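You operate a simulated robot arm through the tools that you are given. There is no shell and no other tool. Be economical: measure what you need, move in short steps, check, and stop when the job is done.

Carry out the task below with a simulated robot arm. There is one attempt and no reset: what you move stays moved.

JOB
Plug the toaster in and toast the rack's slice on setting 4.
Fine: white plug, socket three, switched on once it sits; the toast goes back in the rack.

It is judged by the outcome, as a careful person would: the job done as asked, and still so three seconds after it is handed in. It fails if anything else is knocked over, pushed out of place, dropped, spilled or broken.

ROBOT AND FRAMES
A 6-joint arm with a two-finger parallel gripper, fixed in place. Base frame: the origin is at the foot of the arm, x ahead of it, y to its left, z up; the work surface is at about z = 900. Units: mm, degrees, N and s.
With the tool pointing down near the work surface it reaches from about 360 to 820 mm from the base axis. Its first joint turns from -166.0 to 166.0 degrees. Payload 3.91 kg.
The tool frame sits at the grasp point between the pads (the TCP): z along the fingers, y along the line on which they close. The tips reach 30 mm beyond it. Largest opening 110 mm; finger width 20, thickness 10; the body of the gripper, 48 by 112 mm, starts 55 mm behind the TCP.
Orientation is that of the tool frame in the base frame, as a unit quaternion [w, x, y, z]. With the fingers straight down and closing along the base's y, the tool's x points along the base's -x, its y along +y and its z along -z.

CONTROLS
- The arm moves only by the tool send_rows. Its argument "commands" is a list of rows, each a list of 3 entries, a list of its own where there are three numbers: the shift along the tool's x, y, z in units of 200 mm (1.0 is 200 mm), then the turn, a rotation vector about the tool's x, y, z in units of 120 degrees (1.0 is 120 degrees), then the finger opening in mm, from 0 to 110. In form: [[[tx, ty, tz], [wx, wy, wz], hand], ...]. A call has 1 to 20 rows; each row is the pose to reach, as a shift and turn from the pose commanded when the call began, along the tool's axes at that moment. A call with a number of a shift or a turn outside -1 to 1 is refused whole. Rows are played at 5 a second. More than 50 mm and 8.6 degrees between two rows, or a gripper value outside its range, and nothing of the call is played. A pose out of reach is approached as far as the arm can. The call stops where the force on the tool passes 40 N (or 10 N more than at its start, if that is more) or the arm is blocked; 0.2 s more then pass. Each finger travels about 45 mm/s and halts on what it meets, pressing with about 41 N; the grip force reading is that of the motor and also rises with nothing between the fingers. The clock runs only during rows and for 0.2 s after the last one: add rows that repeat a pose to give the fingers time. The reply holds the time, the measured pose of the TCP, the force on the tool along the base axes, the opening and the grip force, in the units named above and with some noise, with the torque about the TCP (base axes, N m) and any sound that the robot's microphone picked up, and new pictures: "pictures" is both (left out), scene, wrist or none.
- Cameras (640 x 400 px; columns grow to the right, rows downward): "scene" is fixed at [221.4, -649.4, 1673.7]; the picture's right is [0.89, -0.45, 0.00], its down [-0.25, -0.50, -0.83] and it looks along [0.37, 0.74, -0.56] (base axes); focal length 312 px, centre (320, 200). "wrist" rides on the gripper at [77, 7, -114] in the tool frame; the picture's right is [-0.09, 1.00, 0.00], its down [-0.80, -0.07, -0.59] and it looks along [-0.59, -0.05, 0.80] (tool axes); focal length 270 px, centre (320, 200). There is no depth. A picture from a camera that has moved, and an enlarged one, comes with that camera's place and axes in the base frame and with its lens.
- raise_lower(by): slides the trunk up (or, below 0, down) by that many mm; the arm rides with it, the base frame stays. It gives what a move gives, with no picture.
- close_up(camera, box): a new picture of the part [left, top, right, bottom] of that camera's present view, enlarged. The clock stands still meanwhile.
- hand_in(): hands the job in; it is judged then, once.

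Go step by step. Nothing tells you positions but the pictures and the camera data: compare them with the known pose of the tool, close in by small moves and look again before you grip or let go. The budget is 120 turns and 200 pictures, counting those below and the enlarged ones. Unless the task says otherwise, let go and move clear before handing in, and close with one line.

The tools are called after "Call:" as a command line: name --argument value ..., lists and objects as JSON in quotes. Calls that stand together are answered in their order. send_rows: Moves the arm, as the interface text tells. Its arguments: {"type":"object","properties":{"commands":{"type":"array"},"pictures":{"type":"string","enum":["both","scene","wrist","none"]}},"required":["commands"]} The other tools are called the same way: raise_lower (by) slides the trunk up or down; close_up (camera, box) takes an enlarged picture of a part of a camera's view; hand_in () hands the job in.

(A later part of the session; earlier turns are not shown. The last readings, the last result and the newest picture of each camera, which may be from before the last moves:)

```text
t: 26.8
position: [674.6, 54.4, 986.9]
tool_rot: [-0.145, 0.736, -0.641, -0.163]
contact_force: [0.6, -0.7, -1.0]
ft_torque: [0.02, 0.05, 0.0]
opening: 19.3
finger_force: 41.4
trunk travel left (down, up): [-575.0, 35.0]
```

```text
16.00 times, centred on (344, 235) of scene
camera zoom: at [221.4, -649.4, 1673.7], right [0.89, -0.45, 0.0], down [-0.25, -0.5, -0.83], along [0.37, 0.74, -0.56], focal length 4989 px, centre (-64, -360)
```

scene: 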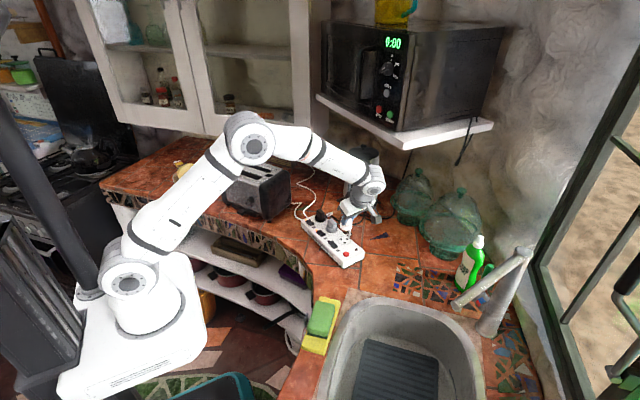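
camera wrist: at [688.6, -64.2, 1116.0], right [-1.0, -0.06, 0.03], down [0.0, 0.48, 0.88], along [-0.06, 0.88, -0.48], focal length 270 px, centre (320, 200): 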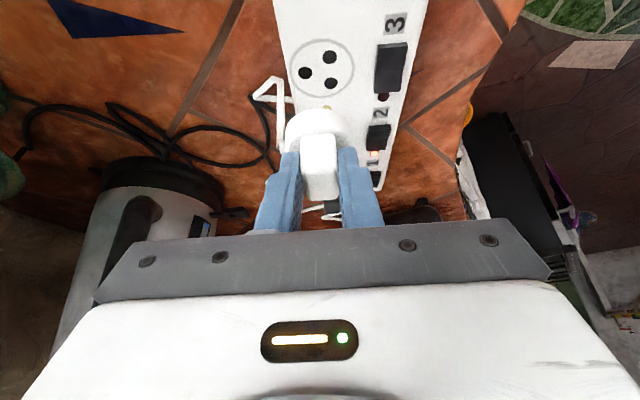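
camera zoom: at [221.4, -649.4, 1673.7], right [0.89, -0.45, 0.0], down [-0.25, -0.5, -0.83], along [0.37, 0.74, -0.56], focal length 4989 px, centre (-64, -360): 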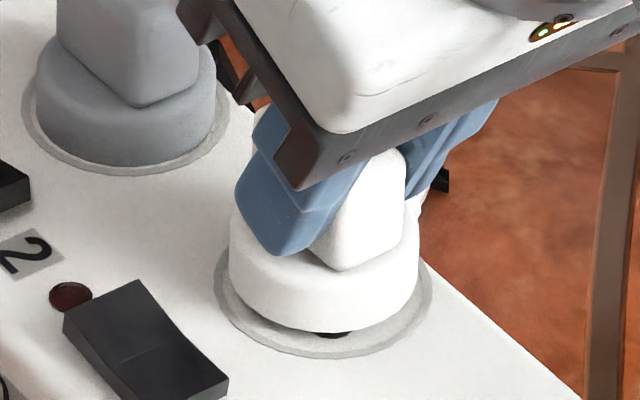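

The pins have entered without force. I'm continuing until it seats.

Call:
send_rows --commands '[[[0.0042, 0, 0.0091], [0, 0, 0], 0], [[0.0085, 0, 0.0182], [0, 0, 0], 0], [[0.0127, 0, 0.0272], [0, 0, 0], 0], [[0.017, 0, 0.0363], [0, 0, 0], 0], [[0.0212, 0, 0.0454], [0, 0, 0], 0], [[0.0255, 0, 0.0545], [0, 0, 0], 0], [[0.0297, 0, 0.0636], [0, 0, 0], 0]]' --pictures "none"

Call:
close_up --camera "scene" --box '[328, 225, 360, 245]'

```text
t: 28.4
position: [678.6, 55.2, 980.5]
tool_rot: [-0.149, 0.736, -0.641, -0.16]
contact_force: [-0.8, 0.1, 15.5]
ft_torque: [0.11, 0.32, 0.04]
opening: 19.5
finger_force: 41.2
trunk travel left (down, up): [-575.0, 35.0]
stopped in row 7: the force on the tool passed its limit at 43 N (the readings are from after the stop); the commanded pose is now the measured one
```

```text
16.00 times, centred on (344, 235) of scene
camera zoom: at [221.4, -649.4, 1673.7], right [0.89, -0.45, 0.0], down [-0.25, -0.5, -0.83], along [0.37, 0.74, -0.56], focal length 4989 px, centre (-64, -360)
```

zoom: 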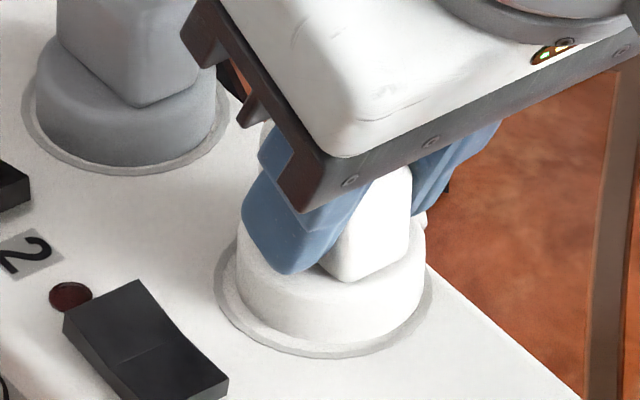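

It looks seated, with firm resistance. I'm releasing and backing off along the tool axis.

Call:
send_rows --commands '[[[0, 0, 0], [0, 0, 0], 35], [[0, 0, 0], [0, 0, 0], 35], [[0, 0, -0.1], [0, 0, 0], 35], [[0, 0, -0.25], [0, 0, 0], 35], [[0, 0, -0.4], [0, 0, 0], 35], [[0, 0, -0.4], [0, 0, 0], 35]]' --pictures "wrist"

Call:
close_up --camera "scene" --box '[315, 215, 371, 250]'

Call:
close_up --camera "wrist" --box '[260, 0, 420, 170]'

```text
t: 29.8
position: [681.8, 21.6, 1051.0]
tool_rot: [-0.147, 0.736, -0.641, -0.161]
contact_force: [0.4, -0.7, 0.8]
ft_torque: [-0.01, 0.01, -0.01]
opening: 34.9
finger_force: 0.1
trunk travel left (down, up): [-575.0, 35.0]
camera wrist: at [689.9, -96.9, 1122.8], right [-1.0, -0.06, 0.03], down [0.0, 0.48, 0.88], along [-0.06, 0.88, -0.48], focal length 270 px, centre (320, 200)
```

wrist: 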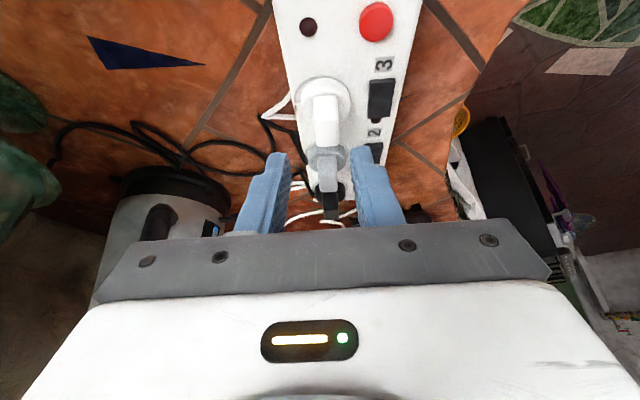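

```text
11.43 times, centred on (343, 232) of scene
camera zoom: at [221.4, -649.4, 1673.7], right [0.89, -0.45, 0.0], down [-0.25, -0.5, -0.83], along [0.37, 0.74, -0.56], focal length 3563 px, centre (57, -171)
```

zoom: 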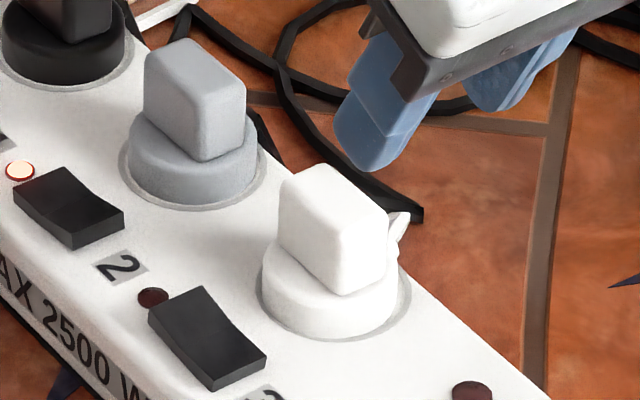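

```text
2.35 times, centred on (340, 85) of wrist
camera zoom: at [689.9, -96.9, 1122.8], right [-1.0, -0.06, 0.03], down [0.0, 0.48, 0.88], along [-0.06, 0.88, -0.48], focal length 636 px, centre (273, 471)
```

zoom: 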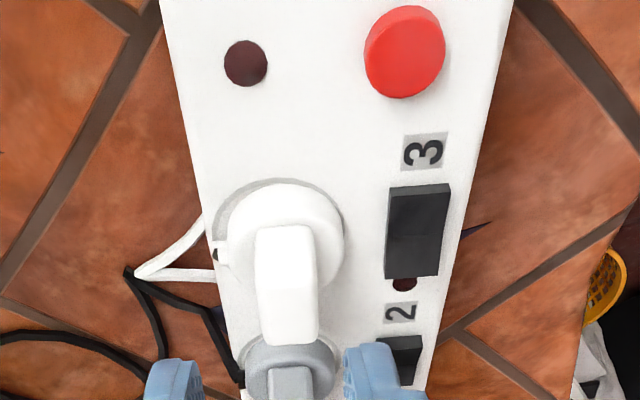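

The plug sits like its neighbours. Next I'll compare the rocker shapes of switch 2 (on) and switch 3 (off).

Call:
close_up --camera "scene" --box '[308, 222, 348, 250]'

Call:
close_up --camera "wrist" --box '[350, 60, 414, 170]'

```text
14.29 times, centred on (328, 236) of scene
camera zoom: at [221.4, -649.4, 1673.7], right [0.89, -0.45, 0.0], down [-0.25, -0.5, -0.83], along [0.37, 0.74, -0.56], focal length 4454 px, centre (206, -314)
```

zoom: 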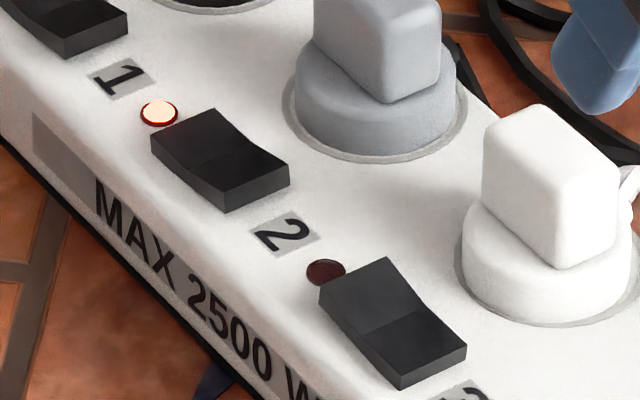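

```text
3.64 times, centred on (382, 115) of wrist
camera zoom: at [689.9, -96.9, 1122.8], right [-1.0, -0.06, 0.03], down [0.0, 0.48, 0.88], along [-0.06, 0.88, -0.48], focal length 983 px, centre (94, 509)
```

zoom: 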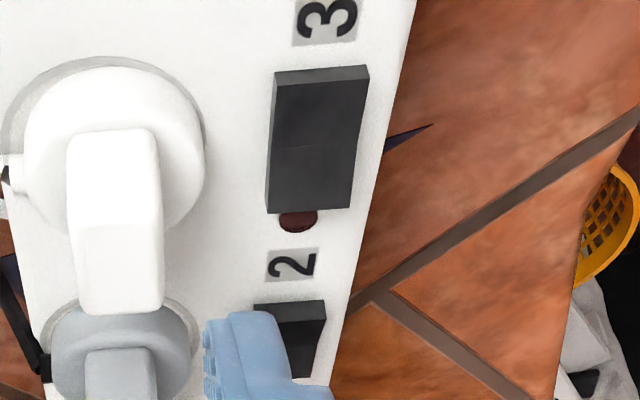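

Switch 3 is off with its lamp end raised; the switches that are on have the lamp end pressed. I'm closing the fingers and hovering over the lamp-side half of switch 3.

Call:
send_rows --commands '[[[-0.117, 0.127, 0.055], [0, 0, 0], 0], [[-0.234, 0.2545, 0.109], [0, 0, 0], 0], [[-0.188, 0.2545, 0.207], [0, 0, 0], 0], [[-0.142, 0.2545, 0.304], [0, 0, 0], 0], [[-0.097, 0.2545, 0.402], [0, 0, 0], 0], [[-0.097, 0.2545, 0.402], [0, 0, 0], 0]]' --pictures "wrist"

Call:
close_up --camera "scene" --box '[312, 222, 352, 247]'

Call:
close_up --camera "wrist" --box '[240, 80, 400, 180]'

```text
t: 31.2
position: [625.0, 66.4, 986.2]
tool_rot: [-0.147, 0.736, -0.641, -0.16]
contact_force: [-0.4, 0.3, -0.6]
ft_torque: [-0.01, 0.01, -0.02]
opening: 0.0
finger_force: 37.8
trunk travel left (down, up): [-575.0, 35.0]
camera wrist: at [633.2, -51.9, 1057.8], right [-1.0, -0.06, 0.03], down [0.0, 0.48, 0.88], along [-0.06, 0.88, -0.48], focal length 270 px, centre (320, 200)
```

wrist: 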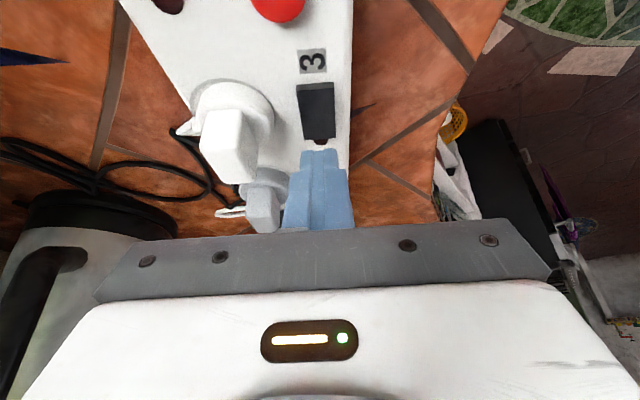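

```text
16.00 times, centred on (332, 234) of scene
camera zoom: at [221.4, -649.4, 1673.7], right [0.89, -0.45, 0.0], down [-0.25, -0.5, -0.83], along [0.37, 0.74, -0.56], focal length 4989 px, centre (128, -352)
```

zoom: 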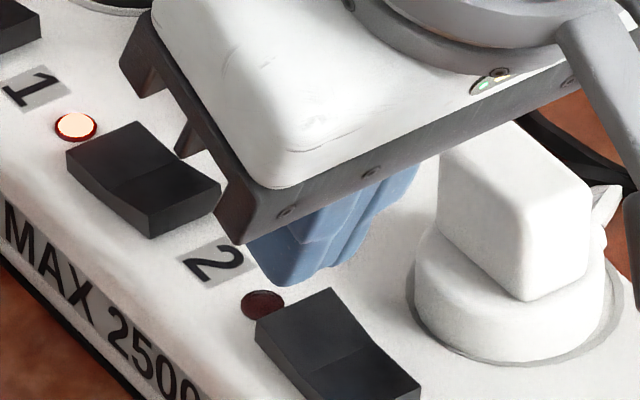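

```text
4.00 times, centred on (320, 130) of wrist
camera zoom: at [633.2, -51.9, 1057.8], right [-1.0, -0.06, 0.03], down [0.0, 0.48, 0.88], along [-0.06, 0.88, -0.48], focal length 1081 px, centre (320, 480)
```

zoom: 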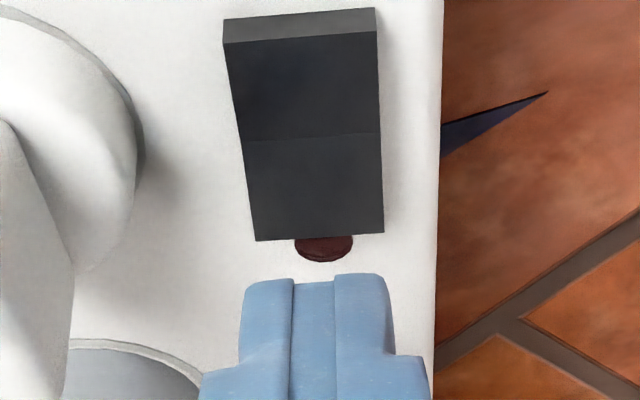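

The fingers line up with the lamp half. I'm pressing down in small steps.

Call:
send_rows --commands '[[[0.0196, 0, 0.0184], [0, 0, 0], 0], [[0.026, 0, 0.032], [0, 0, 0], 0], [[0.0302, 0, 0.0411], [0, 0, 0], 0], [[0.0334, 0, 0.0479], [0, 0, 0], 0], [[0.0366, 0, 0.0547], [0, 0, 0], 0], [[0.0398, 0, 0.0615], [0, 0, 0], 0], [[0.043, 0, 0.0683], [0, 0, 0], 0]]' --pictures "none"

Call:
close_up --camera "scene" --box '[312, 222, 352, 247]'

```text
t: 32.8
position: [625.0, 64.1, 973.9]
tool_rot: [-0.15, 0.736, -0.641, -0.159]
contact_force: [2.7, 0.3, 28.1]
ft_torque: [0.09, 0.02, 0.36]
opening: 0.0
finger_force: 37.8
trunk travel left (down, up): [-575.0, 35.0]
```

```text
16.00 times, centred on (332, 234) of scene
camera zoom: at [221.4, -649.4, 1673.7], right [0.89, -0.45, 0.0], down [-0.25, -0.5, -0.83], along [0.37, 0.74, -0.56], focal length 4989 px, centre (128, -352)
```

zoom: 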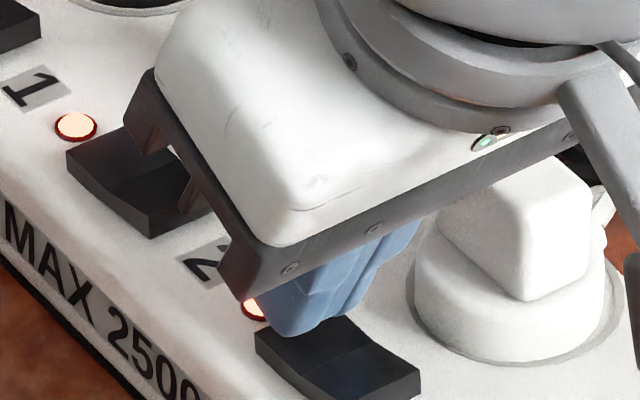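

Lamp 3 is lit, so the switch is on. I'm raising the hand and checking the dial.

Call:
send_rows --commands '[[[-0.085, 0, -0.182], [0, 0, 0], 0], [[-0.17, 0, -0.363], [0, 0, 0], 0], [[-0.255, 0, -0.545], [0, 0, 0], 0], [[-0.34, 0, -0.726], [0, 0, 0], 0]]' --pictures "none"

Call:
close_up --camera "scene" --box '[255, 190, 287, 210]'

Call:
close_up --camera "scene" --box '[230, 190, 270, 215]'

Call:
close_up --camera "scene" --box '[300, 200, 380, 270]'

```text
t: 33.8
position: [622.9, 64.2, 1131.2]
tool_rot: [-0.146, 0.736, -0.641, -0.16]
contact_force: [0.5, 0.0, -0.1]
ft_torque: [0.0, -0.04, 0.01]
opening: 0.2
finger_force: 37.7
trunk travel left (down, up): [-575.0, 35.0]
```

```text
16.00 times, centred on (271, 200) of scene
camera zoom: at [221.4, -649.4, 1673.7], right [0.89, -0.45, 0.0], down [-0.25, -0.5, -0.83], along [0.37, 0.74, -0.56], focal length 4989 px, centre (1104, 200)
```

zoom: 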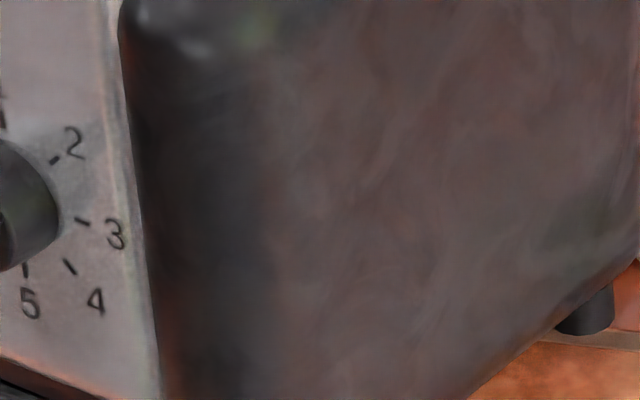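

```text
16.00 times, centred on (250, 202) of scene
camera zoom: at [221.4, -649.4, 1673.7], right [0.89, -0.45, 0.0], down [-0.25, -0.5, -0.83], along [0.37, 0.74, -0.56], focal length 4989 px, centre (1440, 160)
```

zoom: 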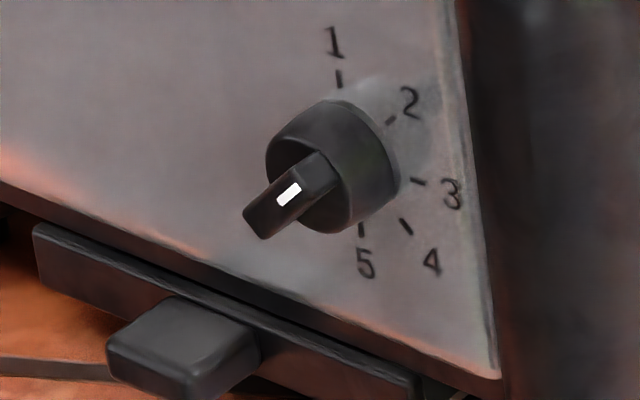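

```text
5.71 times, centred on (340, 235) of scene
camera zoom: at [221.4, -649.4, 1673.7], right [0.89, -0.45, 0.0], down [-0.25, -0.5, -0.83], along [0.37, 0.74, -0.56], focal length 1782 px, centre (206, 0)
```

zoom: 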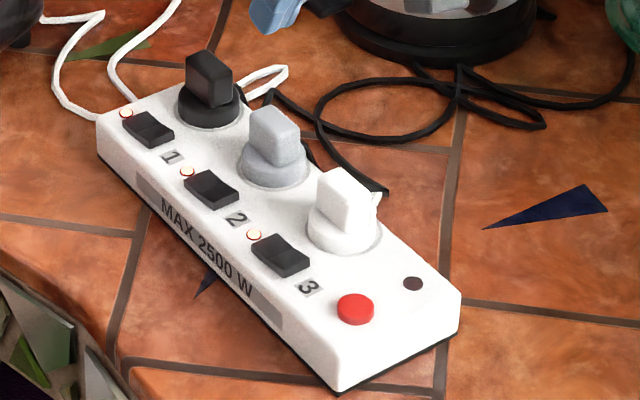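

The strip is now correct with lamp 3 lit. The dial marks run 1–5 clockwise from the top at 45° spacing, so I'm swinging the wrist camera round to face the dial.

Call:
send_rows --commands '[[[-0.076, 0.066, 0.008], [0.0292, 0, 0.0624], 0], [[-0.152, 0.132, 0.015], [0.0585, 0, 0.1249], 0], [[-0.228, 0.197, 0.023], [0.0877, 0, 0.1873], 0], [[-0.304, 0.263, 0.031], [0.1169, 0, 0.2497], 0], [[-0.38, 0.329, 0.039], [0.1461, 0, 0.3121], 0], [[-0.456, 0.395, 0.046], [0.1754, 0, 0.3746], 0], [[-0.532, 0.461, 0.054], [0.2046, 0, 0.437], 0], [[-0.6075, 0.5265, 0.062], [0.2338, 0, 0.4994], 0], [[-0.6075, 0.5265, 0.062], [0.2338, 0, 0.4994], 0]]' --pictures "none"

Call:
send_rows --commands '[[[0.08, 0.161, 0.028], [0, -0.028, 0], 0], [[0.159, 0.322, 0.057], [0, -0.056, 0], 0], [[0.238, 0.4825, 0.085], [0, -0.083, 0], 0], [[0.318, 0.643, 0.113], [0, -0.111, 0], 0], [[0.397, 0.804, 0.142], [0, -0.139, 0], 0], [[0.4765, 0.965, 0.17], [0, -0.1667, 0], 0], [[0.4765, 0.965, 0.17], [0, -0.1667, 0], 0]]'

```text
t: 35.8
position: [503.7, 163.6, 1170.2]
tool_rot: [0.214, -0.265, 0.938, 0.058]
contact_force: [-0.2, 0.1, 0.1]
ft_torque: [0.0, 0.02, 0.0]
opening: 0.0
finger_force: 37.7
trunk travel left (down, up): [-575.0, 35.0]
```

```text
t: 37.4
position: [349.0, 301.8, 1100.7]
tool_rot: [0.374, -0.251, 0.887, 0.103]
contact_force: [0.1, -0.3, 0.1]
ft_torque: [-0.02, 0.03, 0.02]
opening: 0.0
finger_force: 38.0
out of reach, approached as far as the arm can: row 4, 5, 6, 7
trunk travel left (down, up): [-575.0, 35.0]
camera wrist: at [230.0, 235.9, 1126.0], right [-0.47, 0.88, 0.06], down [0.15, 0.01, 0.99], along [0.87, 0.47, -0.14], focal length 270 px, centre (320, 200)
```

scene: 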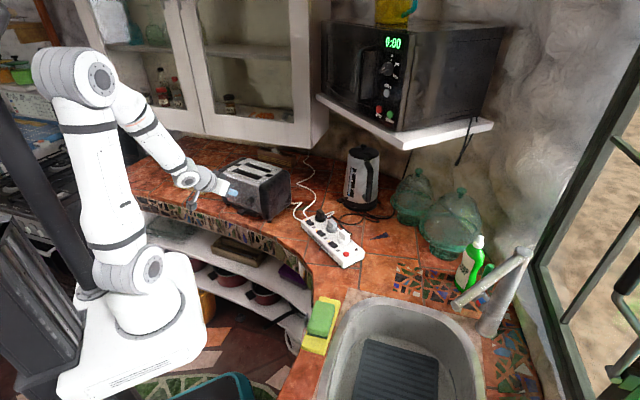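
wrist: 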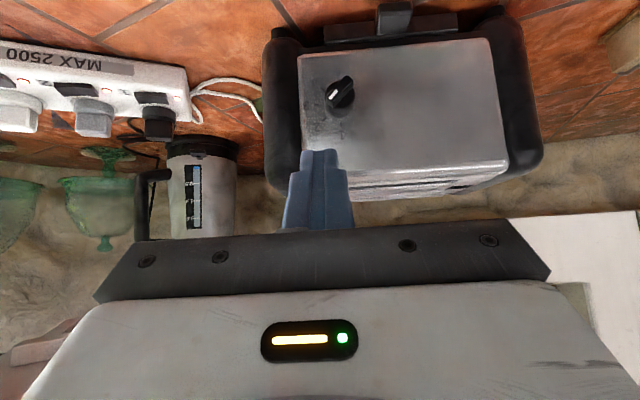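

Call:
close_up --camera "wrist" --box '[300, 60, 380, 130]'

```text
5.71 times, centred on (340, 95) of wrist
camera zoom: at [230.0, 235.9, 1126.0], right [-0.47, 0.88, 0.06], down [0.15, 0.01, 0.99], along [0.87, 0.47, -0.14], focal length 1544 px, centre (206, 800)
```

zoom: 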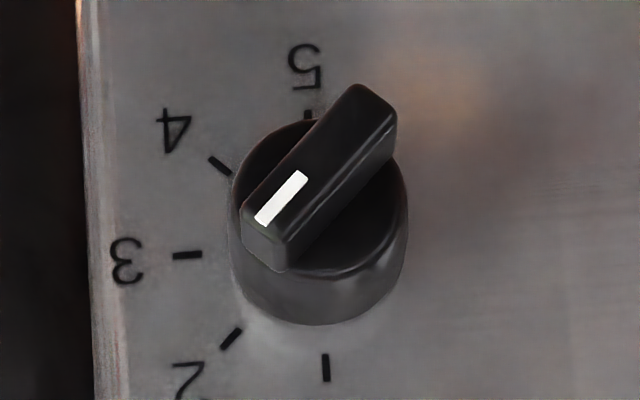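

The dial currently points at 2, so it needs +90° clockwise to reach 4. I plan to push the bar's pointer end straight down with the closed fingertips from above-right, with the hand tilted away from the toaster.

Call:
send_rows --commands '[[[-0.055, -0.005, 0.082], [0, 0.055, 0], 0], [[-0.11, -0.01, 0.164], [0, 0.111, 0], 0], [[-0.165, -0.014, 0.2455], [0, 0.1667, 0], 0], [[-0.165, -0.014, 0.2455], [0, 0.1667, 0], 0]]'

Call:
close_up --camera "wrist" --box '[240, 60, 400, 160]'

```text
t: 38.4
position: [401.0, 328.9, 1090.0]
tool_rot: [0.215, -0.265, 0.938, 0.059]
contact_force: [-1.0, -0.4, 1.4]
ft_torque: [-0.01, -0.03, 0.0]
opening: 0.0
finger_force: 37.6
out of reach, approached as far as the arm can: row 2, 3
trunk travel left (down, up): [-575.0, 35.0]
camera wrist: at [295.6, 272.8, 1160.0], right [-0.45, 0.89, 0.03], down [0.43, 0.18, 0.88], along [0.78, 0.42, -0.47], focal length 270 px, centre (320, 200)
```

scene: 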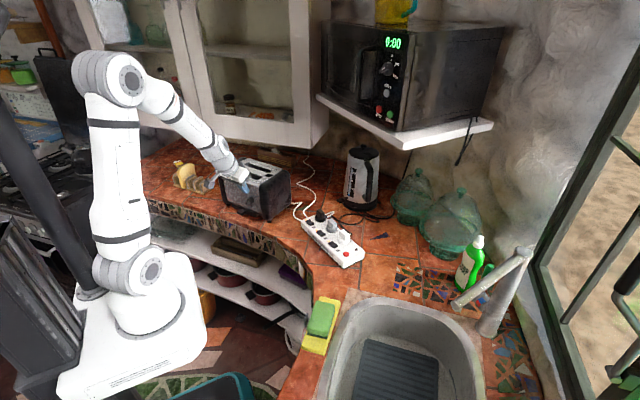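
wrist: 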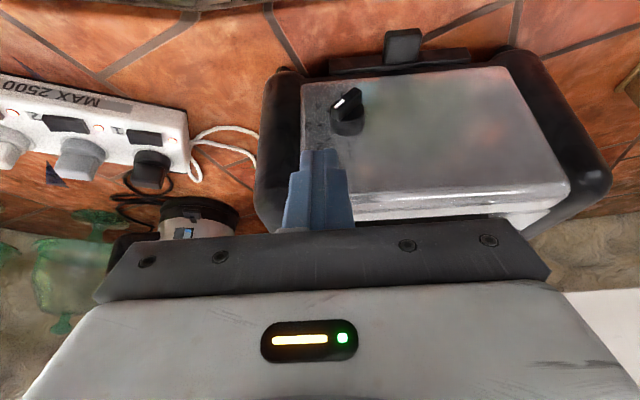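

```text
4.00 times, centred on (320, 110) of wrist
camera zoom: at [295.6, 272.8, 1160.0], right [-0.45, 0.89, 0.03], down [0.43, 0.18, 0.88], along [0.78, 0.42, -0.47], focal length 1081 px, centre (320, 560)
```

zoom: 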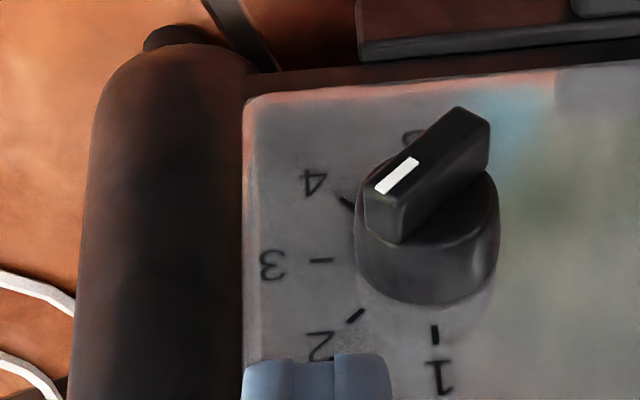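

The dial centre is consistent at about (442, 381.5, 988). I'm moving to hover above the pointer end.

Call:
send_rows --commands '[[[-0.011, 0.01, 0.11], [0, 0, 0], 0], [[-0.0215, 0.0195, 0.22], [0, 0, 0], 0], [[-0.0215, 0.0195, 0.22], [0, 0, 0], 0]]' --pictures "none"

Call:
close_up --camera "wrist" --box '[256, 60, 416, 160]'

Call:
close_up --camera "scene" --box '[230, 185, 270, 210]'

```text
t: 39.2
position: [419.4, 345.5, 1052.7]
tool_rot: [0.214, -0.264, 0.939, 0.058]
contact_force: [0.0, 0.5, 0.3]
ft_torque: [0.01, -0.01, -0.01]
opening: 0.1
finger_force: 37.5
trunk travel left (down, up): [-575.0, 35.0]
```

```text
4.00 times, centred on (336, 110) of wrist
camera zoom: at [312.8, 288.7, 1121.9], right [-0.45, 0.89, 0.03], down [0.43, 0.18, 0.88], along [0.78, 0.42, -0.47], focal length 1081 px, centre (256, 560)
```

zoom: 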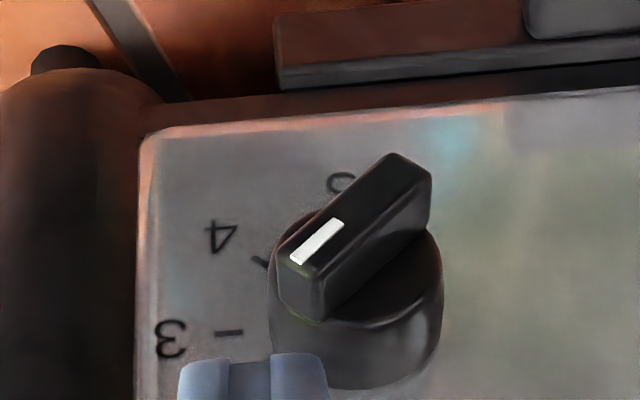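

```text
16.00 times, centred on (250, 198) of scene
camera zoom: at [221.4, -649.4, 1673.7], right [0.89, -0.45, 0.0], down [-0.25, -0.5, -0.83], along [0.37, 0.74, -0.56], focal length 4989 px, centre (1440, 240)
```

zoom: 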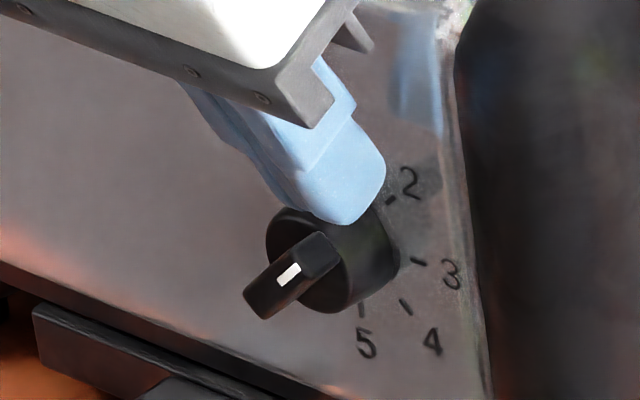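

The inner finger edge is about 9 mm right of the dial centre, as planned. I'm pushing down partway, then looking.

Call:
send_rows --commands '[[[0.0225, 0, 0.025], [0, 0, 0], 0], [[0.036, 0, 0.054], [0, 0, 0], 0], [[0.0495, 0, 0.083], [0, 0, 0], 0], [[0.0625, 0, 0.111], [0, 0, 0], 0], [[0.0738, 0, 0.135], [0, 0, 0], 0], [[0.0738, 0, 0.135], [0, 0, 0], 0]]' --pictures "none"

Call:
close_up --camera "wrist" --box '[256, 60, 416, 160]'

```text
t: 40.6
position: [416.6, 342.9, 1021.4]
tool_rot: [0.214, -0.265, 0.938, 0.059]
contact_force: [-2.4, -8.9, -2.6]
ft_torque: [-0.23, 0.06, -0.07]
opening: 0.0
finger_force: 37.2
trunk travel left (down, up): [-575.0, 35.0]
```

```text
4.00 times, centred on (336, 110) of wrist
camera zoom: at [310.8, 286.2, 1091.2], right [-0.45, 0.89, 0.03], down [0.43, 0.19, 0.88], along [0.78, 0.42, -0.47], focal length 1081 px, centre (256, 560)
```

zoom: 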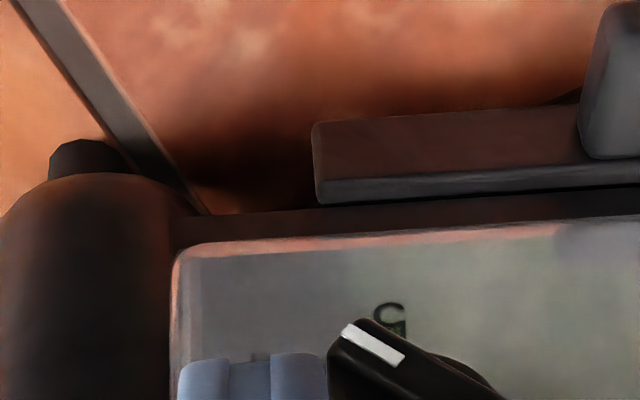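

The bar has swung toward 4 or 5. I'm backing off sideways and up to read it.

Call:
send_rows --commands '[[[0, -0.03, 0], [0, 0, 0], 0], [[-0.035, -0.03, -0.077], [0, 0, 0], 0], [[-0.08, -0.03, -0.2], [0, 0, 0], 0], [[-0.12, -0.03, -0.32], [0, 0, 0], 0], [[-0.12, -0.03, -0.32], [0, 0, 0], 0]]' --pictures "none"

Call:
close_up --camera "wrist" --box '[280, 60, 400, 140]'

Call:
close_up --camera "scene" --box '[230, 185, 270, 210]'

```text
t: 41.8
position: [414.8, 334.9, 1089.0]
tool_rot: [0.214, -0.265, 0.938, 0.059]
contact_force: [0.1, 0.3, 0.0]
ft_torque: [-0.03, 0.01, 0.01]
opening: 0.0
finger_force: 37.7
trunk travel left (down, up): [-575.0, 35.0]
```

```text
5.00 times, centred on (340, 100) of wrist
camera zoom: at [309.2, 278.9, 1159.6], right [-0.45, 0.89, 0.03], down [0.43, 0.19, 0.88], along [0.78, 0.42, -0.47], focal length 1351 px, centre (220, 700)
```

zoom: 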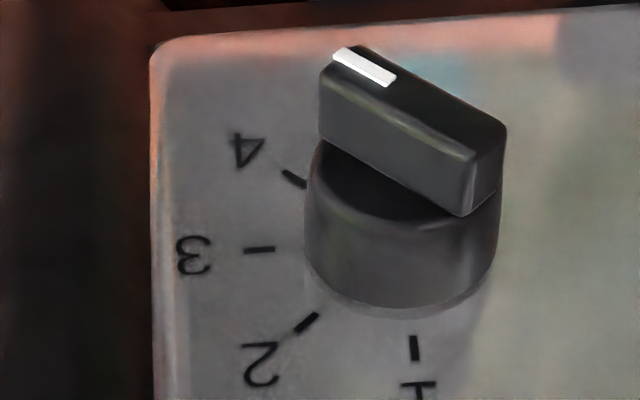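

```text
16.00 times, centred on (250, 198) of scene
camera zoom: at [221.4, -649.4, 1673.7], right [0.89, -0.45, 0.0], down [-0.25, -0.5, -0.83], along [0.37, 0.74, -0.56], focal length 4989 px, centre (1440, 240)
```

zoom: 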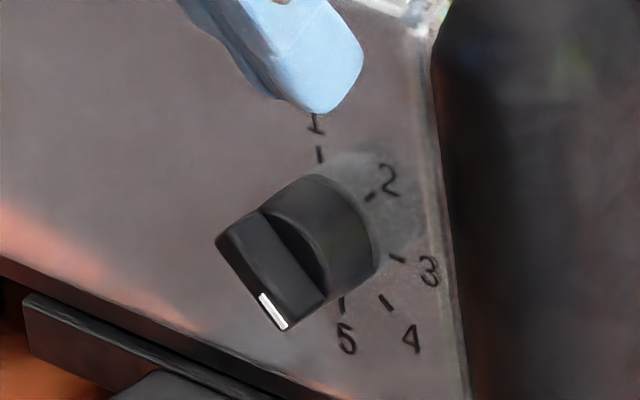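

The dial now reads about 4. I'll verify more closely.

Call:
close_up --camera "wrist" --box '[316, 60, 380, 100]'

Call:
close_up --camera "scene" --box '[150, 135, 310, 235]'

```text
10.00 times, centred on (348, 80) of wrist
camera zoom: at [309.2, 278.9, 1159.6], right [-0.45, 0.89, 0.03], down [0.43, 0.19, 0.88], along [0.78, 0.42, -0.47], focal length 2703 px, centre (40, 1400)
```

zoom: 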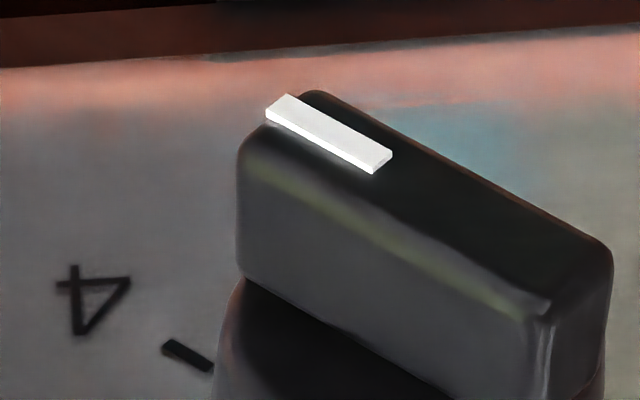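

```text
4.00 times, centred on (230, 185) of scene
camera zoom: at [221.4, -649.4, 1673.7], right [0.89, -0.45, 0.0], down [-0.25, -0.5, -0.83], along [0.37, 0.74, -0.56], focal length 1247 px, centre (680, 260)
```

zoom: 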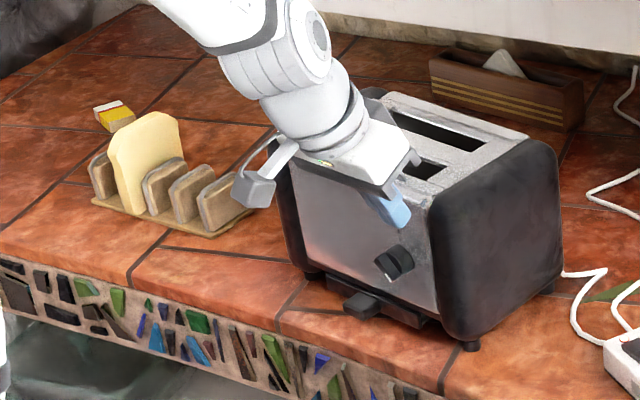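

The pointer is parallel to tick 4, so the dial is set; the toaster shifted only about 2 mm. I'm moving over to look at the rack and slice.

Call:
send_rows --commands '[[[-0.085, 0, -0.181], [0, 0, 0], 0], [[-0.169, 0, -0.3625], [0, 0, 0], 0], [[-0.174, 0.19, -0.36], [0, 0.042, 0], 0], [[-0.18, 0.38, -0.358], [0, 0.083, 0], 0], [[-0.185, 0.571, -0.355], [0, 0.125, 0], 20], [[-0.19, 0.761, -0.353], [0, 0.167, 0], 40], [[-0.1955, 0.9515, -0.3505], [0, 0.2083, 0], 60], [[-0.1955, 0.9515, -0.3505], [0, 0.2083, 0], 60]]'

```text
t: 43.6
position: [319.3, 500.9, 1168.0]
tool_rot: [0.006, -0.272, 0.962, -0.001]
contact_force: [1.1, -0.1, 0.4]
ft_torque: [0.01, 0.01, 0.01]
opening: 59.7
finger_force: 0.0
trunk travel left (down, up): [-575.0, 35.0]
camera wrist: at [247.5, 465.2, 1281.8], right [-0.45, 0.89, 0.0], down [0.71, 0.36, 0.6], along [0.54, 0.27, -0.8], focal length 270 px, centre (320, 200)
```

scene: 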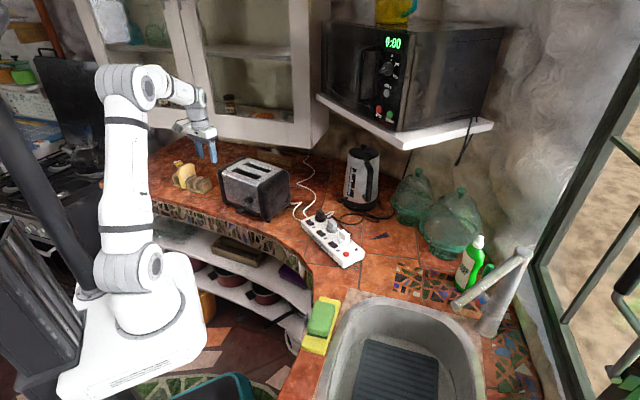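
wrist: 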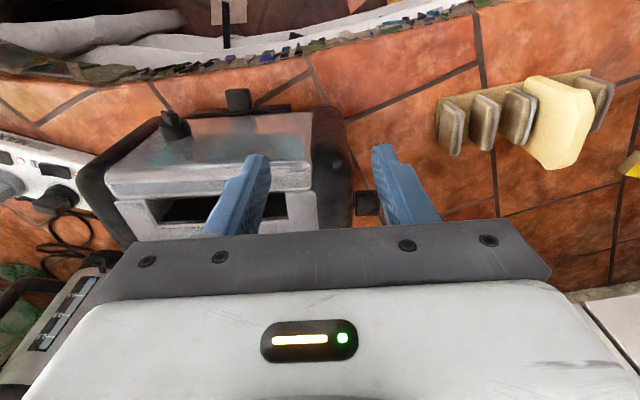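

Next I move nearer to the rack.

Call:
send_rows --commands '[[[0.004, 0.2, 0.02], [0, 0, -0.01], 60], [[0.008, 0.4, 0.04], [0, 0, -0.02], 60], [[0.012, 0.6, 0.05], [0, 0, -0.03], 60], [[0.016, 0.8, 0.06], [0, 0, -0.04], 60], [[0.02, 0.975, 0.08], [0, 0, -0.053], 60], [[0.02, 0.975, 0.08], [0, 0, -0.053], 60]]' --pictures "wrist"

Call:
close_up --camera "wrist" --box '[230, 30, 470, 180]'

Call:
close_up --camera "scene" --box '[165, 155, 221, 190]'

```text
t: 45.0
position: [214.5, 664.6, 1152.4]
tool_rot: [0.006, -0.325, 0.946, -0.001]
contact_force: [0.2, -0.1, 0.2]
ft_torque: [0.02, 0.0, -0.01]
opening: 60.0
finger_force: 0.0
trunk travel left (down, up): [-575.0, 35.0]
camera wrist: at [146.7, 622.7, 1266.2], right [-0.54, 0.84, 0.0], down [0.67, 0.43, 0.6], along [0.51, 0.33, -0.8], focal length 270 px, centre (320, 200)
```

wrist: 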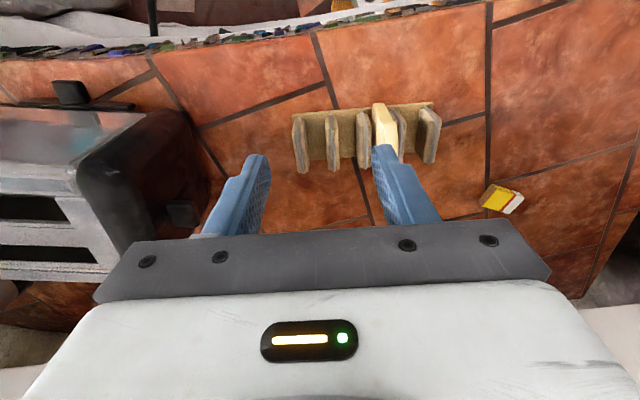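

```text
2.67 times, centred on (350, 105) of wrist
camera zoom: at [146.7, 622.7, 1266.2], right [-0.54, 0.84, 0.0], down [0.67, 0.43, 0.6], along [0.51, 0.33, -0.8], focal length 721 px, centre (240, 453)
```

zoom: 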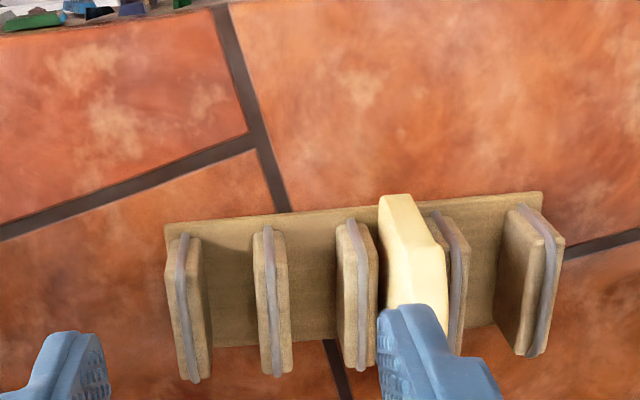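

```text
11.43 times, centred on (193, 172) of scene
camera zoom: at [221.4, -649.4, 1673.7], right [0.89, -0.45, 0.0], down [-0.25, -0.5, -0.83], along [0.37, 0.74, -0.56], focal length 3563 px, centre (1771, 514)
```

zoom: 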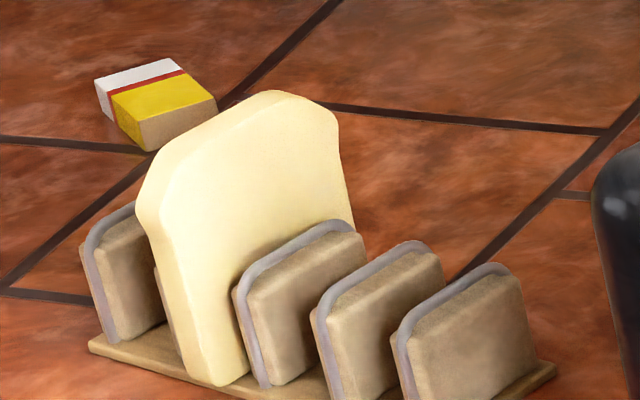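

The slice is in the second gap from the far end, and the hand yaw matches the rack. I'm shifting sideways so the slice sits between the fingers.

Call:
send_rows --commands '[[[0, 0.16, 0], [0, 0, 0], 70], [[0, 0.33, 0], [0, 0, 0], 70], [[0, 0.33, 0], [0, 0, 0], 70]]' --pictures "none"

Call:
close_up --camera "wrist" --box '[240, 70, 400, 190]'

```text
t: 45.8
position: [172.9, 717.2, 1151.8]
tool_rot: [0.007, -0.325, 0.946, 0.0]
contact_force: [-0.3, 0.1, 0.5]
ft_torque: [0.03, 0.02, 0.01]
opening: 70.1
finger_force: 0.0
trunk travel left (down, up): [-575.0, 35.0]
```

```text
3.33 times, centred on (320, 130) of wrist
camera zoom: at [106.7, 674.3, 1265.5], right [-0.54, 0.84, 0.0], down [0.67, 0.43, 0.6], along [0.51, 0.33, -0.8], focal length 901 px, centre (320, 433)
```

zoom: 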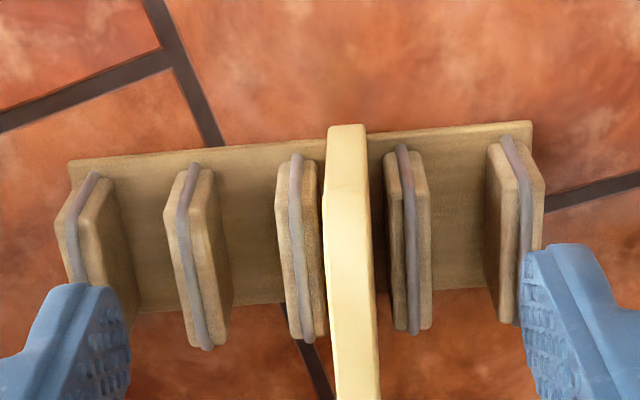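

The slice is edge-on, about 13 mm thick, centred about 4.5 mm to the hand's +y side and about 79 mm ahead. I'm moving over it, staying above its crown.

Call:
send_rows --commands '[[[-0.19, 0.0225, 0], [0, 0, 0], 60], [[-0.38, 0.0225, 0], [0, 0, 0], 50], [[-0.38, 0.0225, 0.2], [0, 0, 0], 50], [[-0.38, 0.0225, 0.42], [0, 0, 0], 50], [[-0.38, 0.0225, 0.42], [0, 0, 0], 50]]' --pictures "wrist"

Call:
close_up --camera "scene" --box '[160, 145, 224, 190]'

```text
t: 47.0
position: [227.5, 745.5, 1068.5]
tool_rot: [0.006, -0.324, 0.946, -0.001]
contact_force: [-0.4, -0.6, 0.8]
ft_torque: [0.02, 0.01, 0.02]
opening: 50.2
finger_force: 0.1
out of reach, approached as far as the arm can: row 1, 2, 3, 4, 5
trunk travel left (down, up): [-575.0, 35.0]
camera wrist: at [160.0, 702.8, 1181.0], right [-0.54, 0.84, 0.0], down [0.67, 0.43, 0.6], along [0.51, 0.33, -0.8], focal length 270 px, centre (320, 200)
```

wrist: 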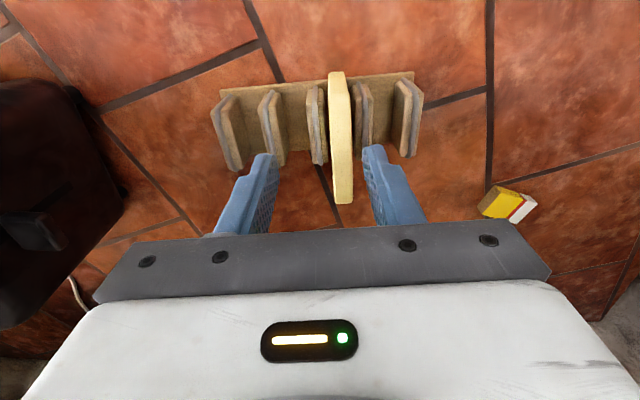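

```text
8.89 times, centred on (192, 168) of scene
camera zoom: at [221.4, -649.4, 1673.7], right [0.89, -0.45, 0.0], down [-0.25, -0.5, -0.83], along [0.37, 0.74, -0.56], focal length 2771 px, centre (1458, 489)
```

zoom: 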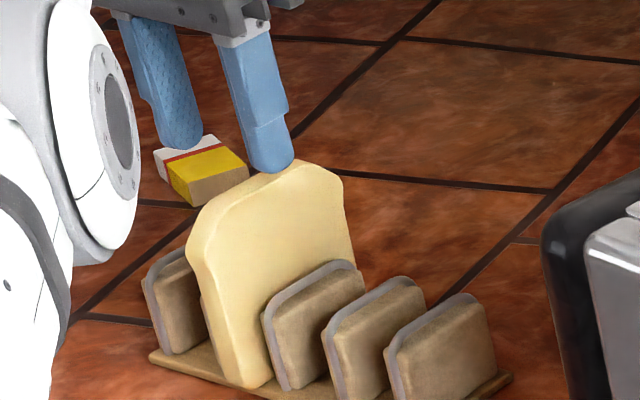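

The arm is at its reach limit here. Raising the trunk slightly extends reach at this height.

Call:
raise_lower --by 35

Call:
send_rows --commands '[[[0, 0.035, 0.15], [0, 0, 0], 50], [[-0.03, 0.07, 0.29], [0, 0, 0], 50], [[-0.065, 0.0705, 0.29], [0, 0, 0], 50], [[-0.065, 0.0705, 0.29], [0, 0, 0], 50]]' --pictures "wrist"

Call:
close_up --camera "scene" --box '[160, 145, 224, 190]'

```text
t: 47.8
position: [226.7, 746.0, 1101.1]
tool_rot: [0.007, -0.325, 0.946, -0.001]
contact_force: [-1.1, 0.0, -1.0]
ft_torque: [0.04, 0.01, 0.01]
opening: 50.4
finger_force: 0.0
trunk travel left (down, up): [-610.0, 0.0]
```

```text
t: 48.8
position: [226.8, 755.4, 1042.0]
tool_rot: [0.007, -0.324, 0.946, 0.0]
contact_force: [0.4, 0.2, -0.5]
ft_torque: [0.05, -0.01, 0.05]
opening: 50.1
finger_force: 0.1
out of reach, approached as far as the arm can: row 2, 3, 4
trunk travel left (down, up): [-610.0, 0.0]
camera wrist: at [159.8, 711.9, 1156.4], right [-0.54, 0.84, 0.0], down [0.67, 0.43, 0.6], along [0.51, 0.33, -0.8], focal length 270 px, centre (320, 200)
```

wrist: 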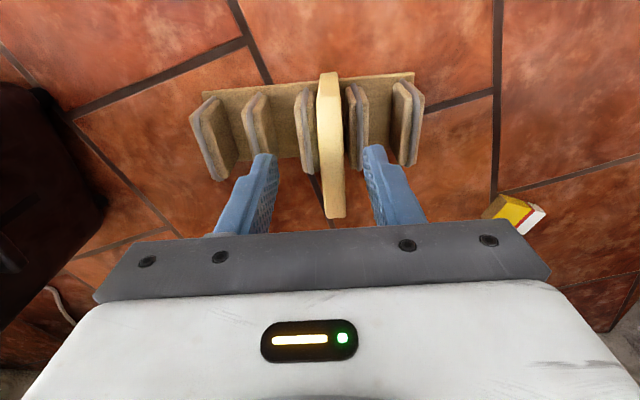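

```text
8.89 times, centred on (192, 168) of scene
camera zoom: at [221.4, -649.4, 1673.7], right [0.89, -0.45, 0.0], down [-0.25, -0.5, -0.83], along [0.37, 0.74, -0.56], focal length 2771 px, centre (1458, 489)
```

zoom: 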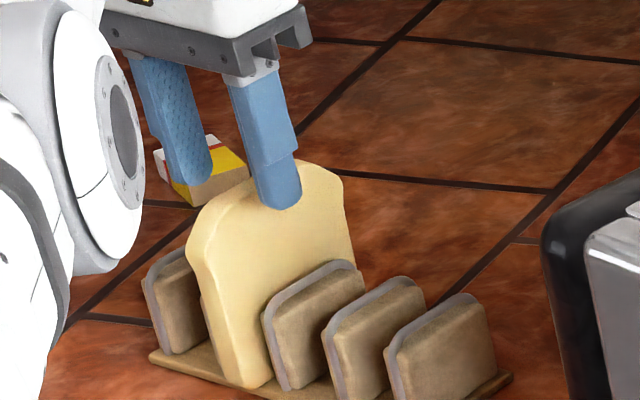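

The slice is between the fingers, about 6 mm off centre. I'm descending while centring.

Call:
send_rows --commands '[[[0, 0.02, 0.05], [0, 0, 0], 50], [[-0.02, 0.033, 0.11], [0, 0, 0], 50], [[-0.04, 0.033, 0.18], [0, 0, 0], 50], [[-0.04, 0.033, 0.195], [0, 0, 0], 50], [[-0.04, 0.033, 0.195], [0, 0, 0], 50]]' --pictures "wrist"

Call:
close_up --camera "scene" --box '[160, 145, 224, 190]'

```text
t: 50.0
position: [225.5, 753.4, 1009.0]
tool_rot: [0.007, -0.325, 0.946, 0.0]
contact_force: [-0.5, 0.5, 0.1]
ft_torque: [0.03, 0.04, 0.0]
opening: 50.0
finger_force: 0.1
out of reach, approached as far as the arm can: row 1, 2, 3, 4, 5
trunk travel left (down, up): [-610.0, 0.0]
camera wrist: at [159.7, 712.4, 1122.5], right [-0.54, 0.84, 0.0], down [0.67, 0.43, 0.6], along [0.51, 0.33, -0.8], focal length 270 px, centre (320, 200)
```

wrist: 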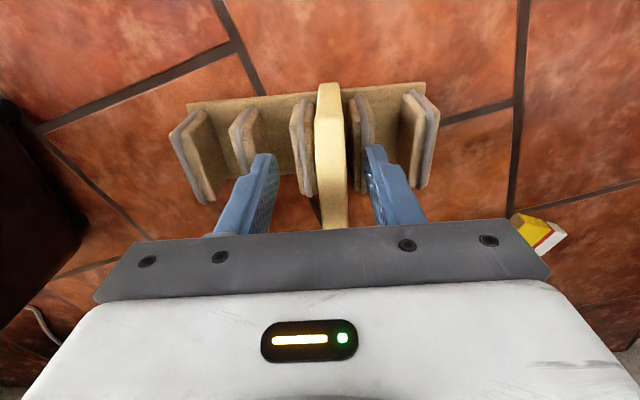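

```text
8.89 times, centred on (192, 168) of scene
camera zoom: at [221.4, -649.4, 1673.7], right [0.89, -0.45, 0.0], down [-0.25, -0.5, -0.83], along [0.37, 0.74, -0.56], focal length 2771 px, centre (1458, 489)
```

zoom: 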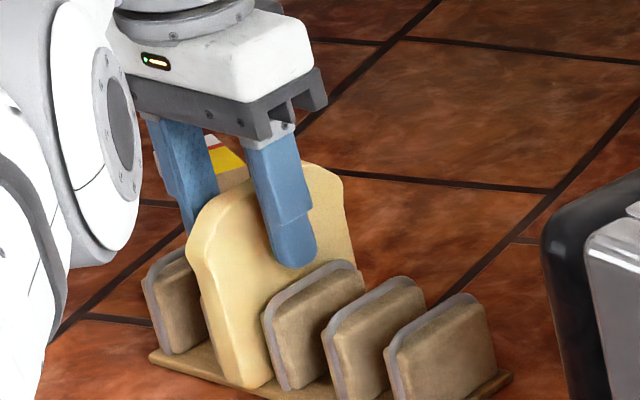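

Reach stops short of the slice's centre. I'll tilt the hand 12° within the slice's plane to reach its middle and centre between the faces.

Call:
send_rows --commands '[[[0, 0, 0], [0, -0.05, 0], 50], [[-0.04, 0.033, 0], [0, -0.1, 0], 50], [[-0.09, 0.033, 0.01], [0, -0.1, 0], 50], [[-0.09, 0.033, 0.01], [0, -0.1, 0], 50]]' --pictures "wrist"

Call:
close_up --camera "scene" --box '[160, 145, 224, 190]'

```text
t: 51.0
position: [238.1, 771.8, 1007.2]
tool_rot: [0.105, -0.323, 0.94, 0.034]
contact_force: [0.4, 0.6, -0.3]
ft_torque: [0.01, 0.03, -0.03]
opening: 50.2
finger_force: 0.0
trunk travel left (down, up): [-610.0, 0.0]
camera wrist: at [152.8, 715.4, 1101.8], right [-0.54, 0.84, 0.01], down [0.55, 0.35, 0.76], along [0.63, 0.42, -0.65], focal length 270 px, centre (320, 200)
```

wrist: 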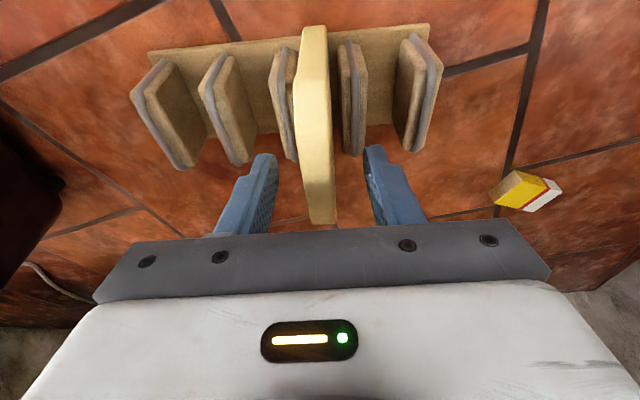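

```text
8.89 times, centred on (192, 168) of scene
camera zoom: at [221.4, -649.4, 1673.7], right [0.89, -0.45, 0.0], down [-0.25, -0.5, -0.83], along [0.37, 0.74, -0.56], focal length 2771 px, centre (1458, 489)
```

zoom: 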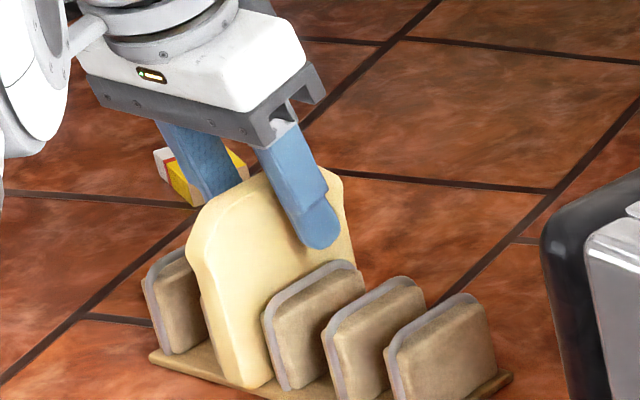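

Centred and aligned. I'm closing on the slice.

Call:
send_rows --commands '[[[0, 0, 0], [0, 0, 0], 30], [[0, 0, 0], [0, 0, 0], 20], [[0, 0, 0], [0, 0, 0], 8], [[0, 0, 0], [0, 0, 0], 0], [[0, 0, 0], [0, 0, 0], 0], [[0, 0, 0], [0, 0, 0], 0]]' --pictures "wrist"

Call:
close_up --camera "scene" --box '[160, 145, 224, 190]'

```text
t: 52.4
position: [236.6, 771.1, 1006.7]
tool_rot: [0.105, -0.324, 0.94, 0.034]
contact_force: [0.7, -0.2, -0.2]
ft_torque: [0.0, 0.06, 0.02]
opening: 14.5
finger_force: 7.7
trunk travel left (down, up): [-610.0, 0.0]
camera wrist: at [152.9, 715.5, 1101.7], right [-0.54, 0.84, 0.01], down [0.55, 0.35, 0.76], along [0.63, 0.42, -0.65], focal length 270 px, centre (320, 200)
```

wrist: 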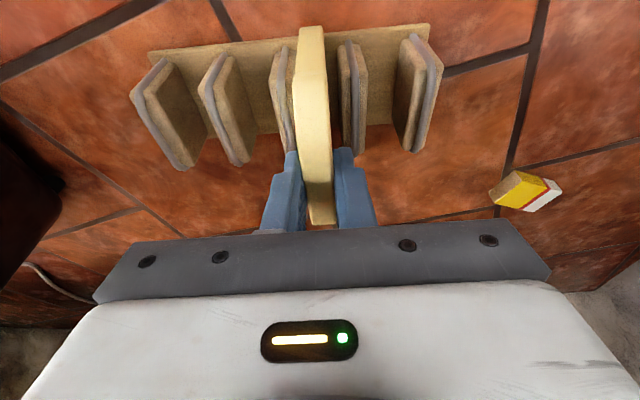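

```text
8.89 times, centred on (192, 168) of scene
camera zoom: at [221.4, -649.4, 1673.7], right [0.89, -0.45, 0.0], down [-0.25, -0.5, -0.83], along [0.37, 0.74, -0.56], focal length 2771 px, centre (1458, 489)
```

zoom: 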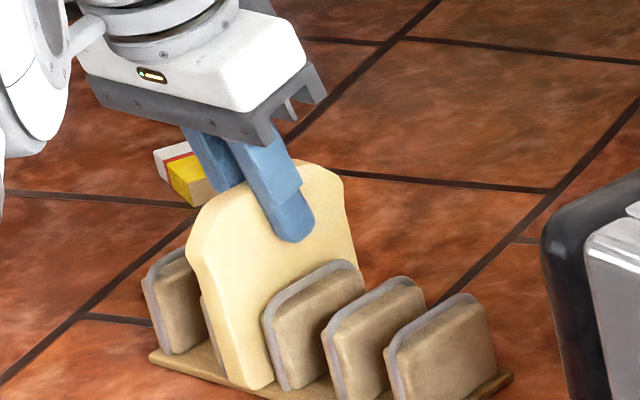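

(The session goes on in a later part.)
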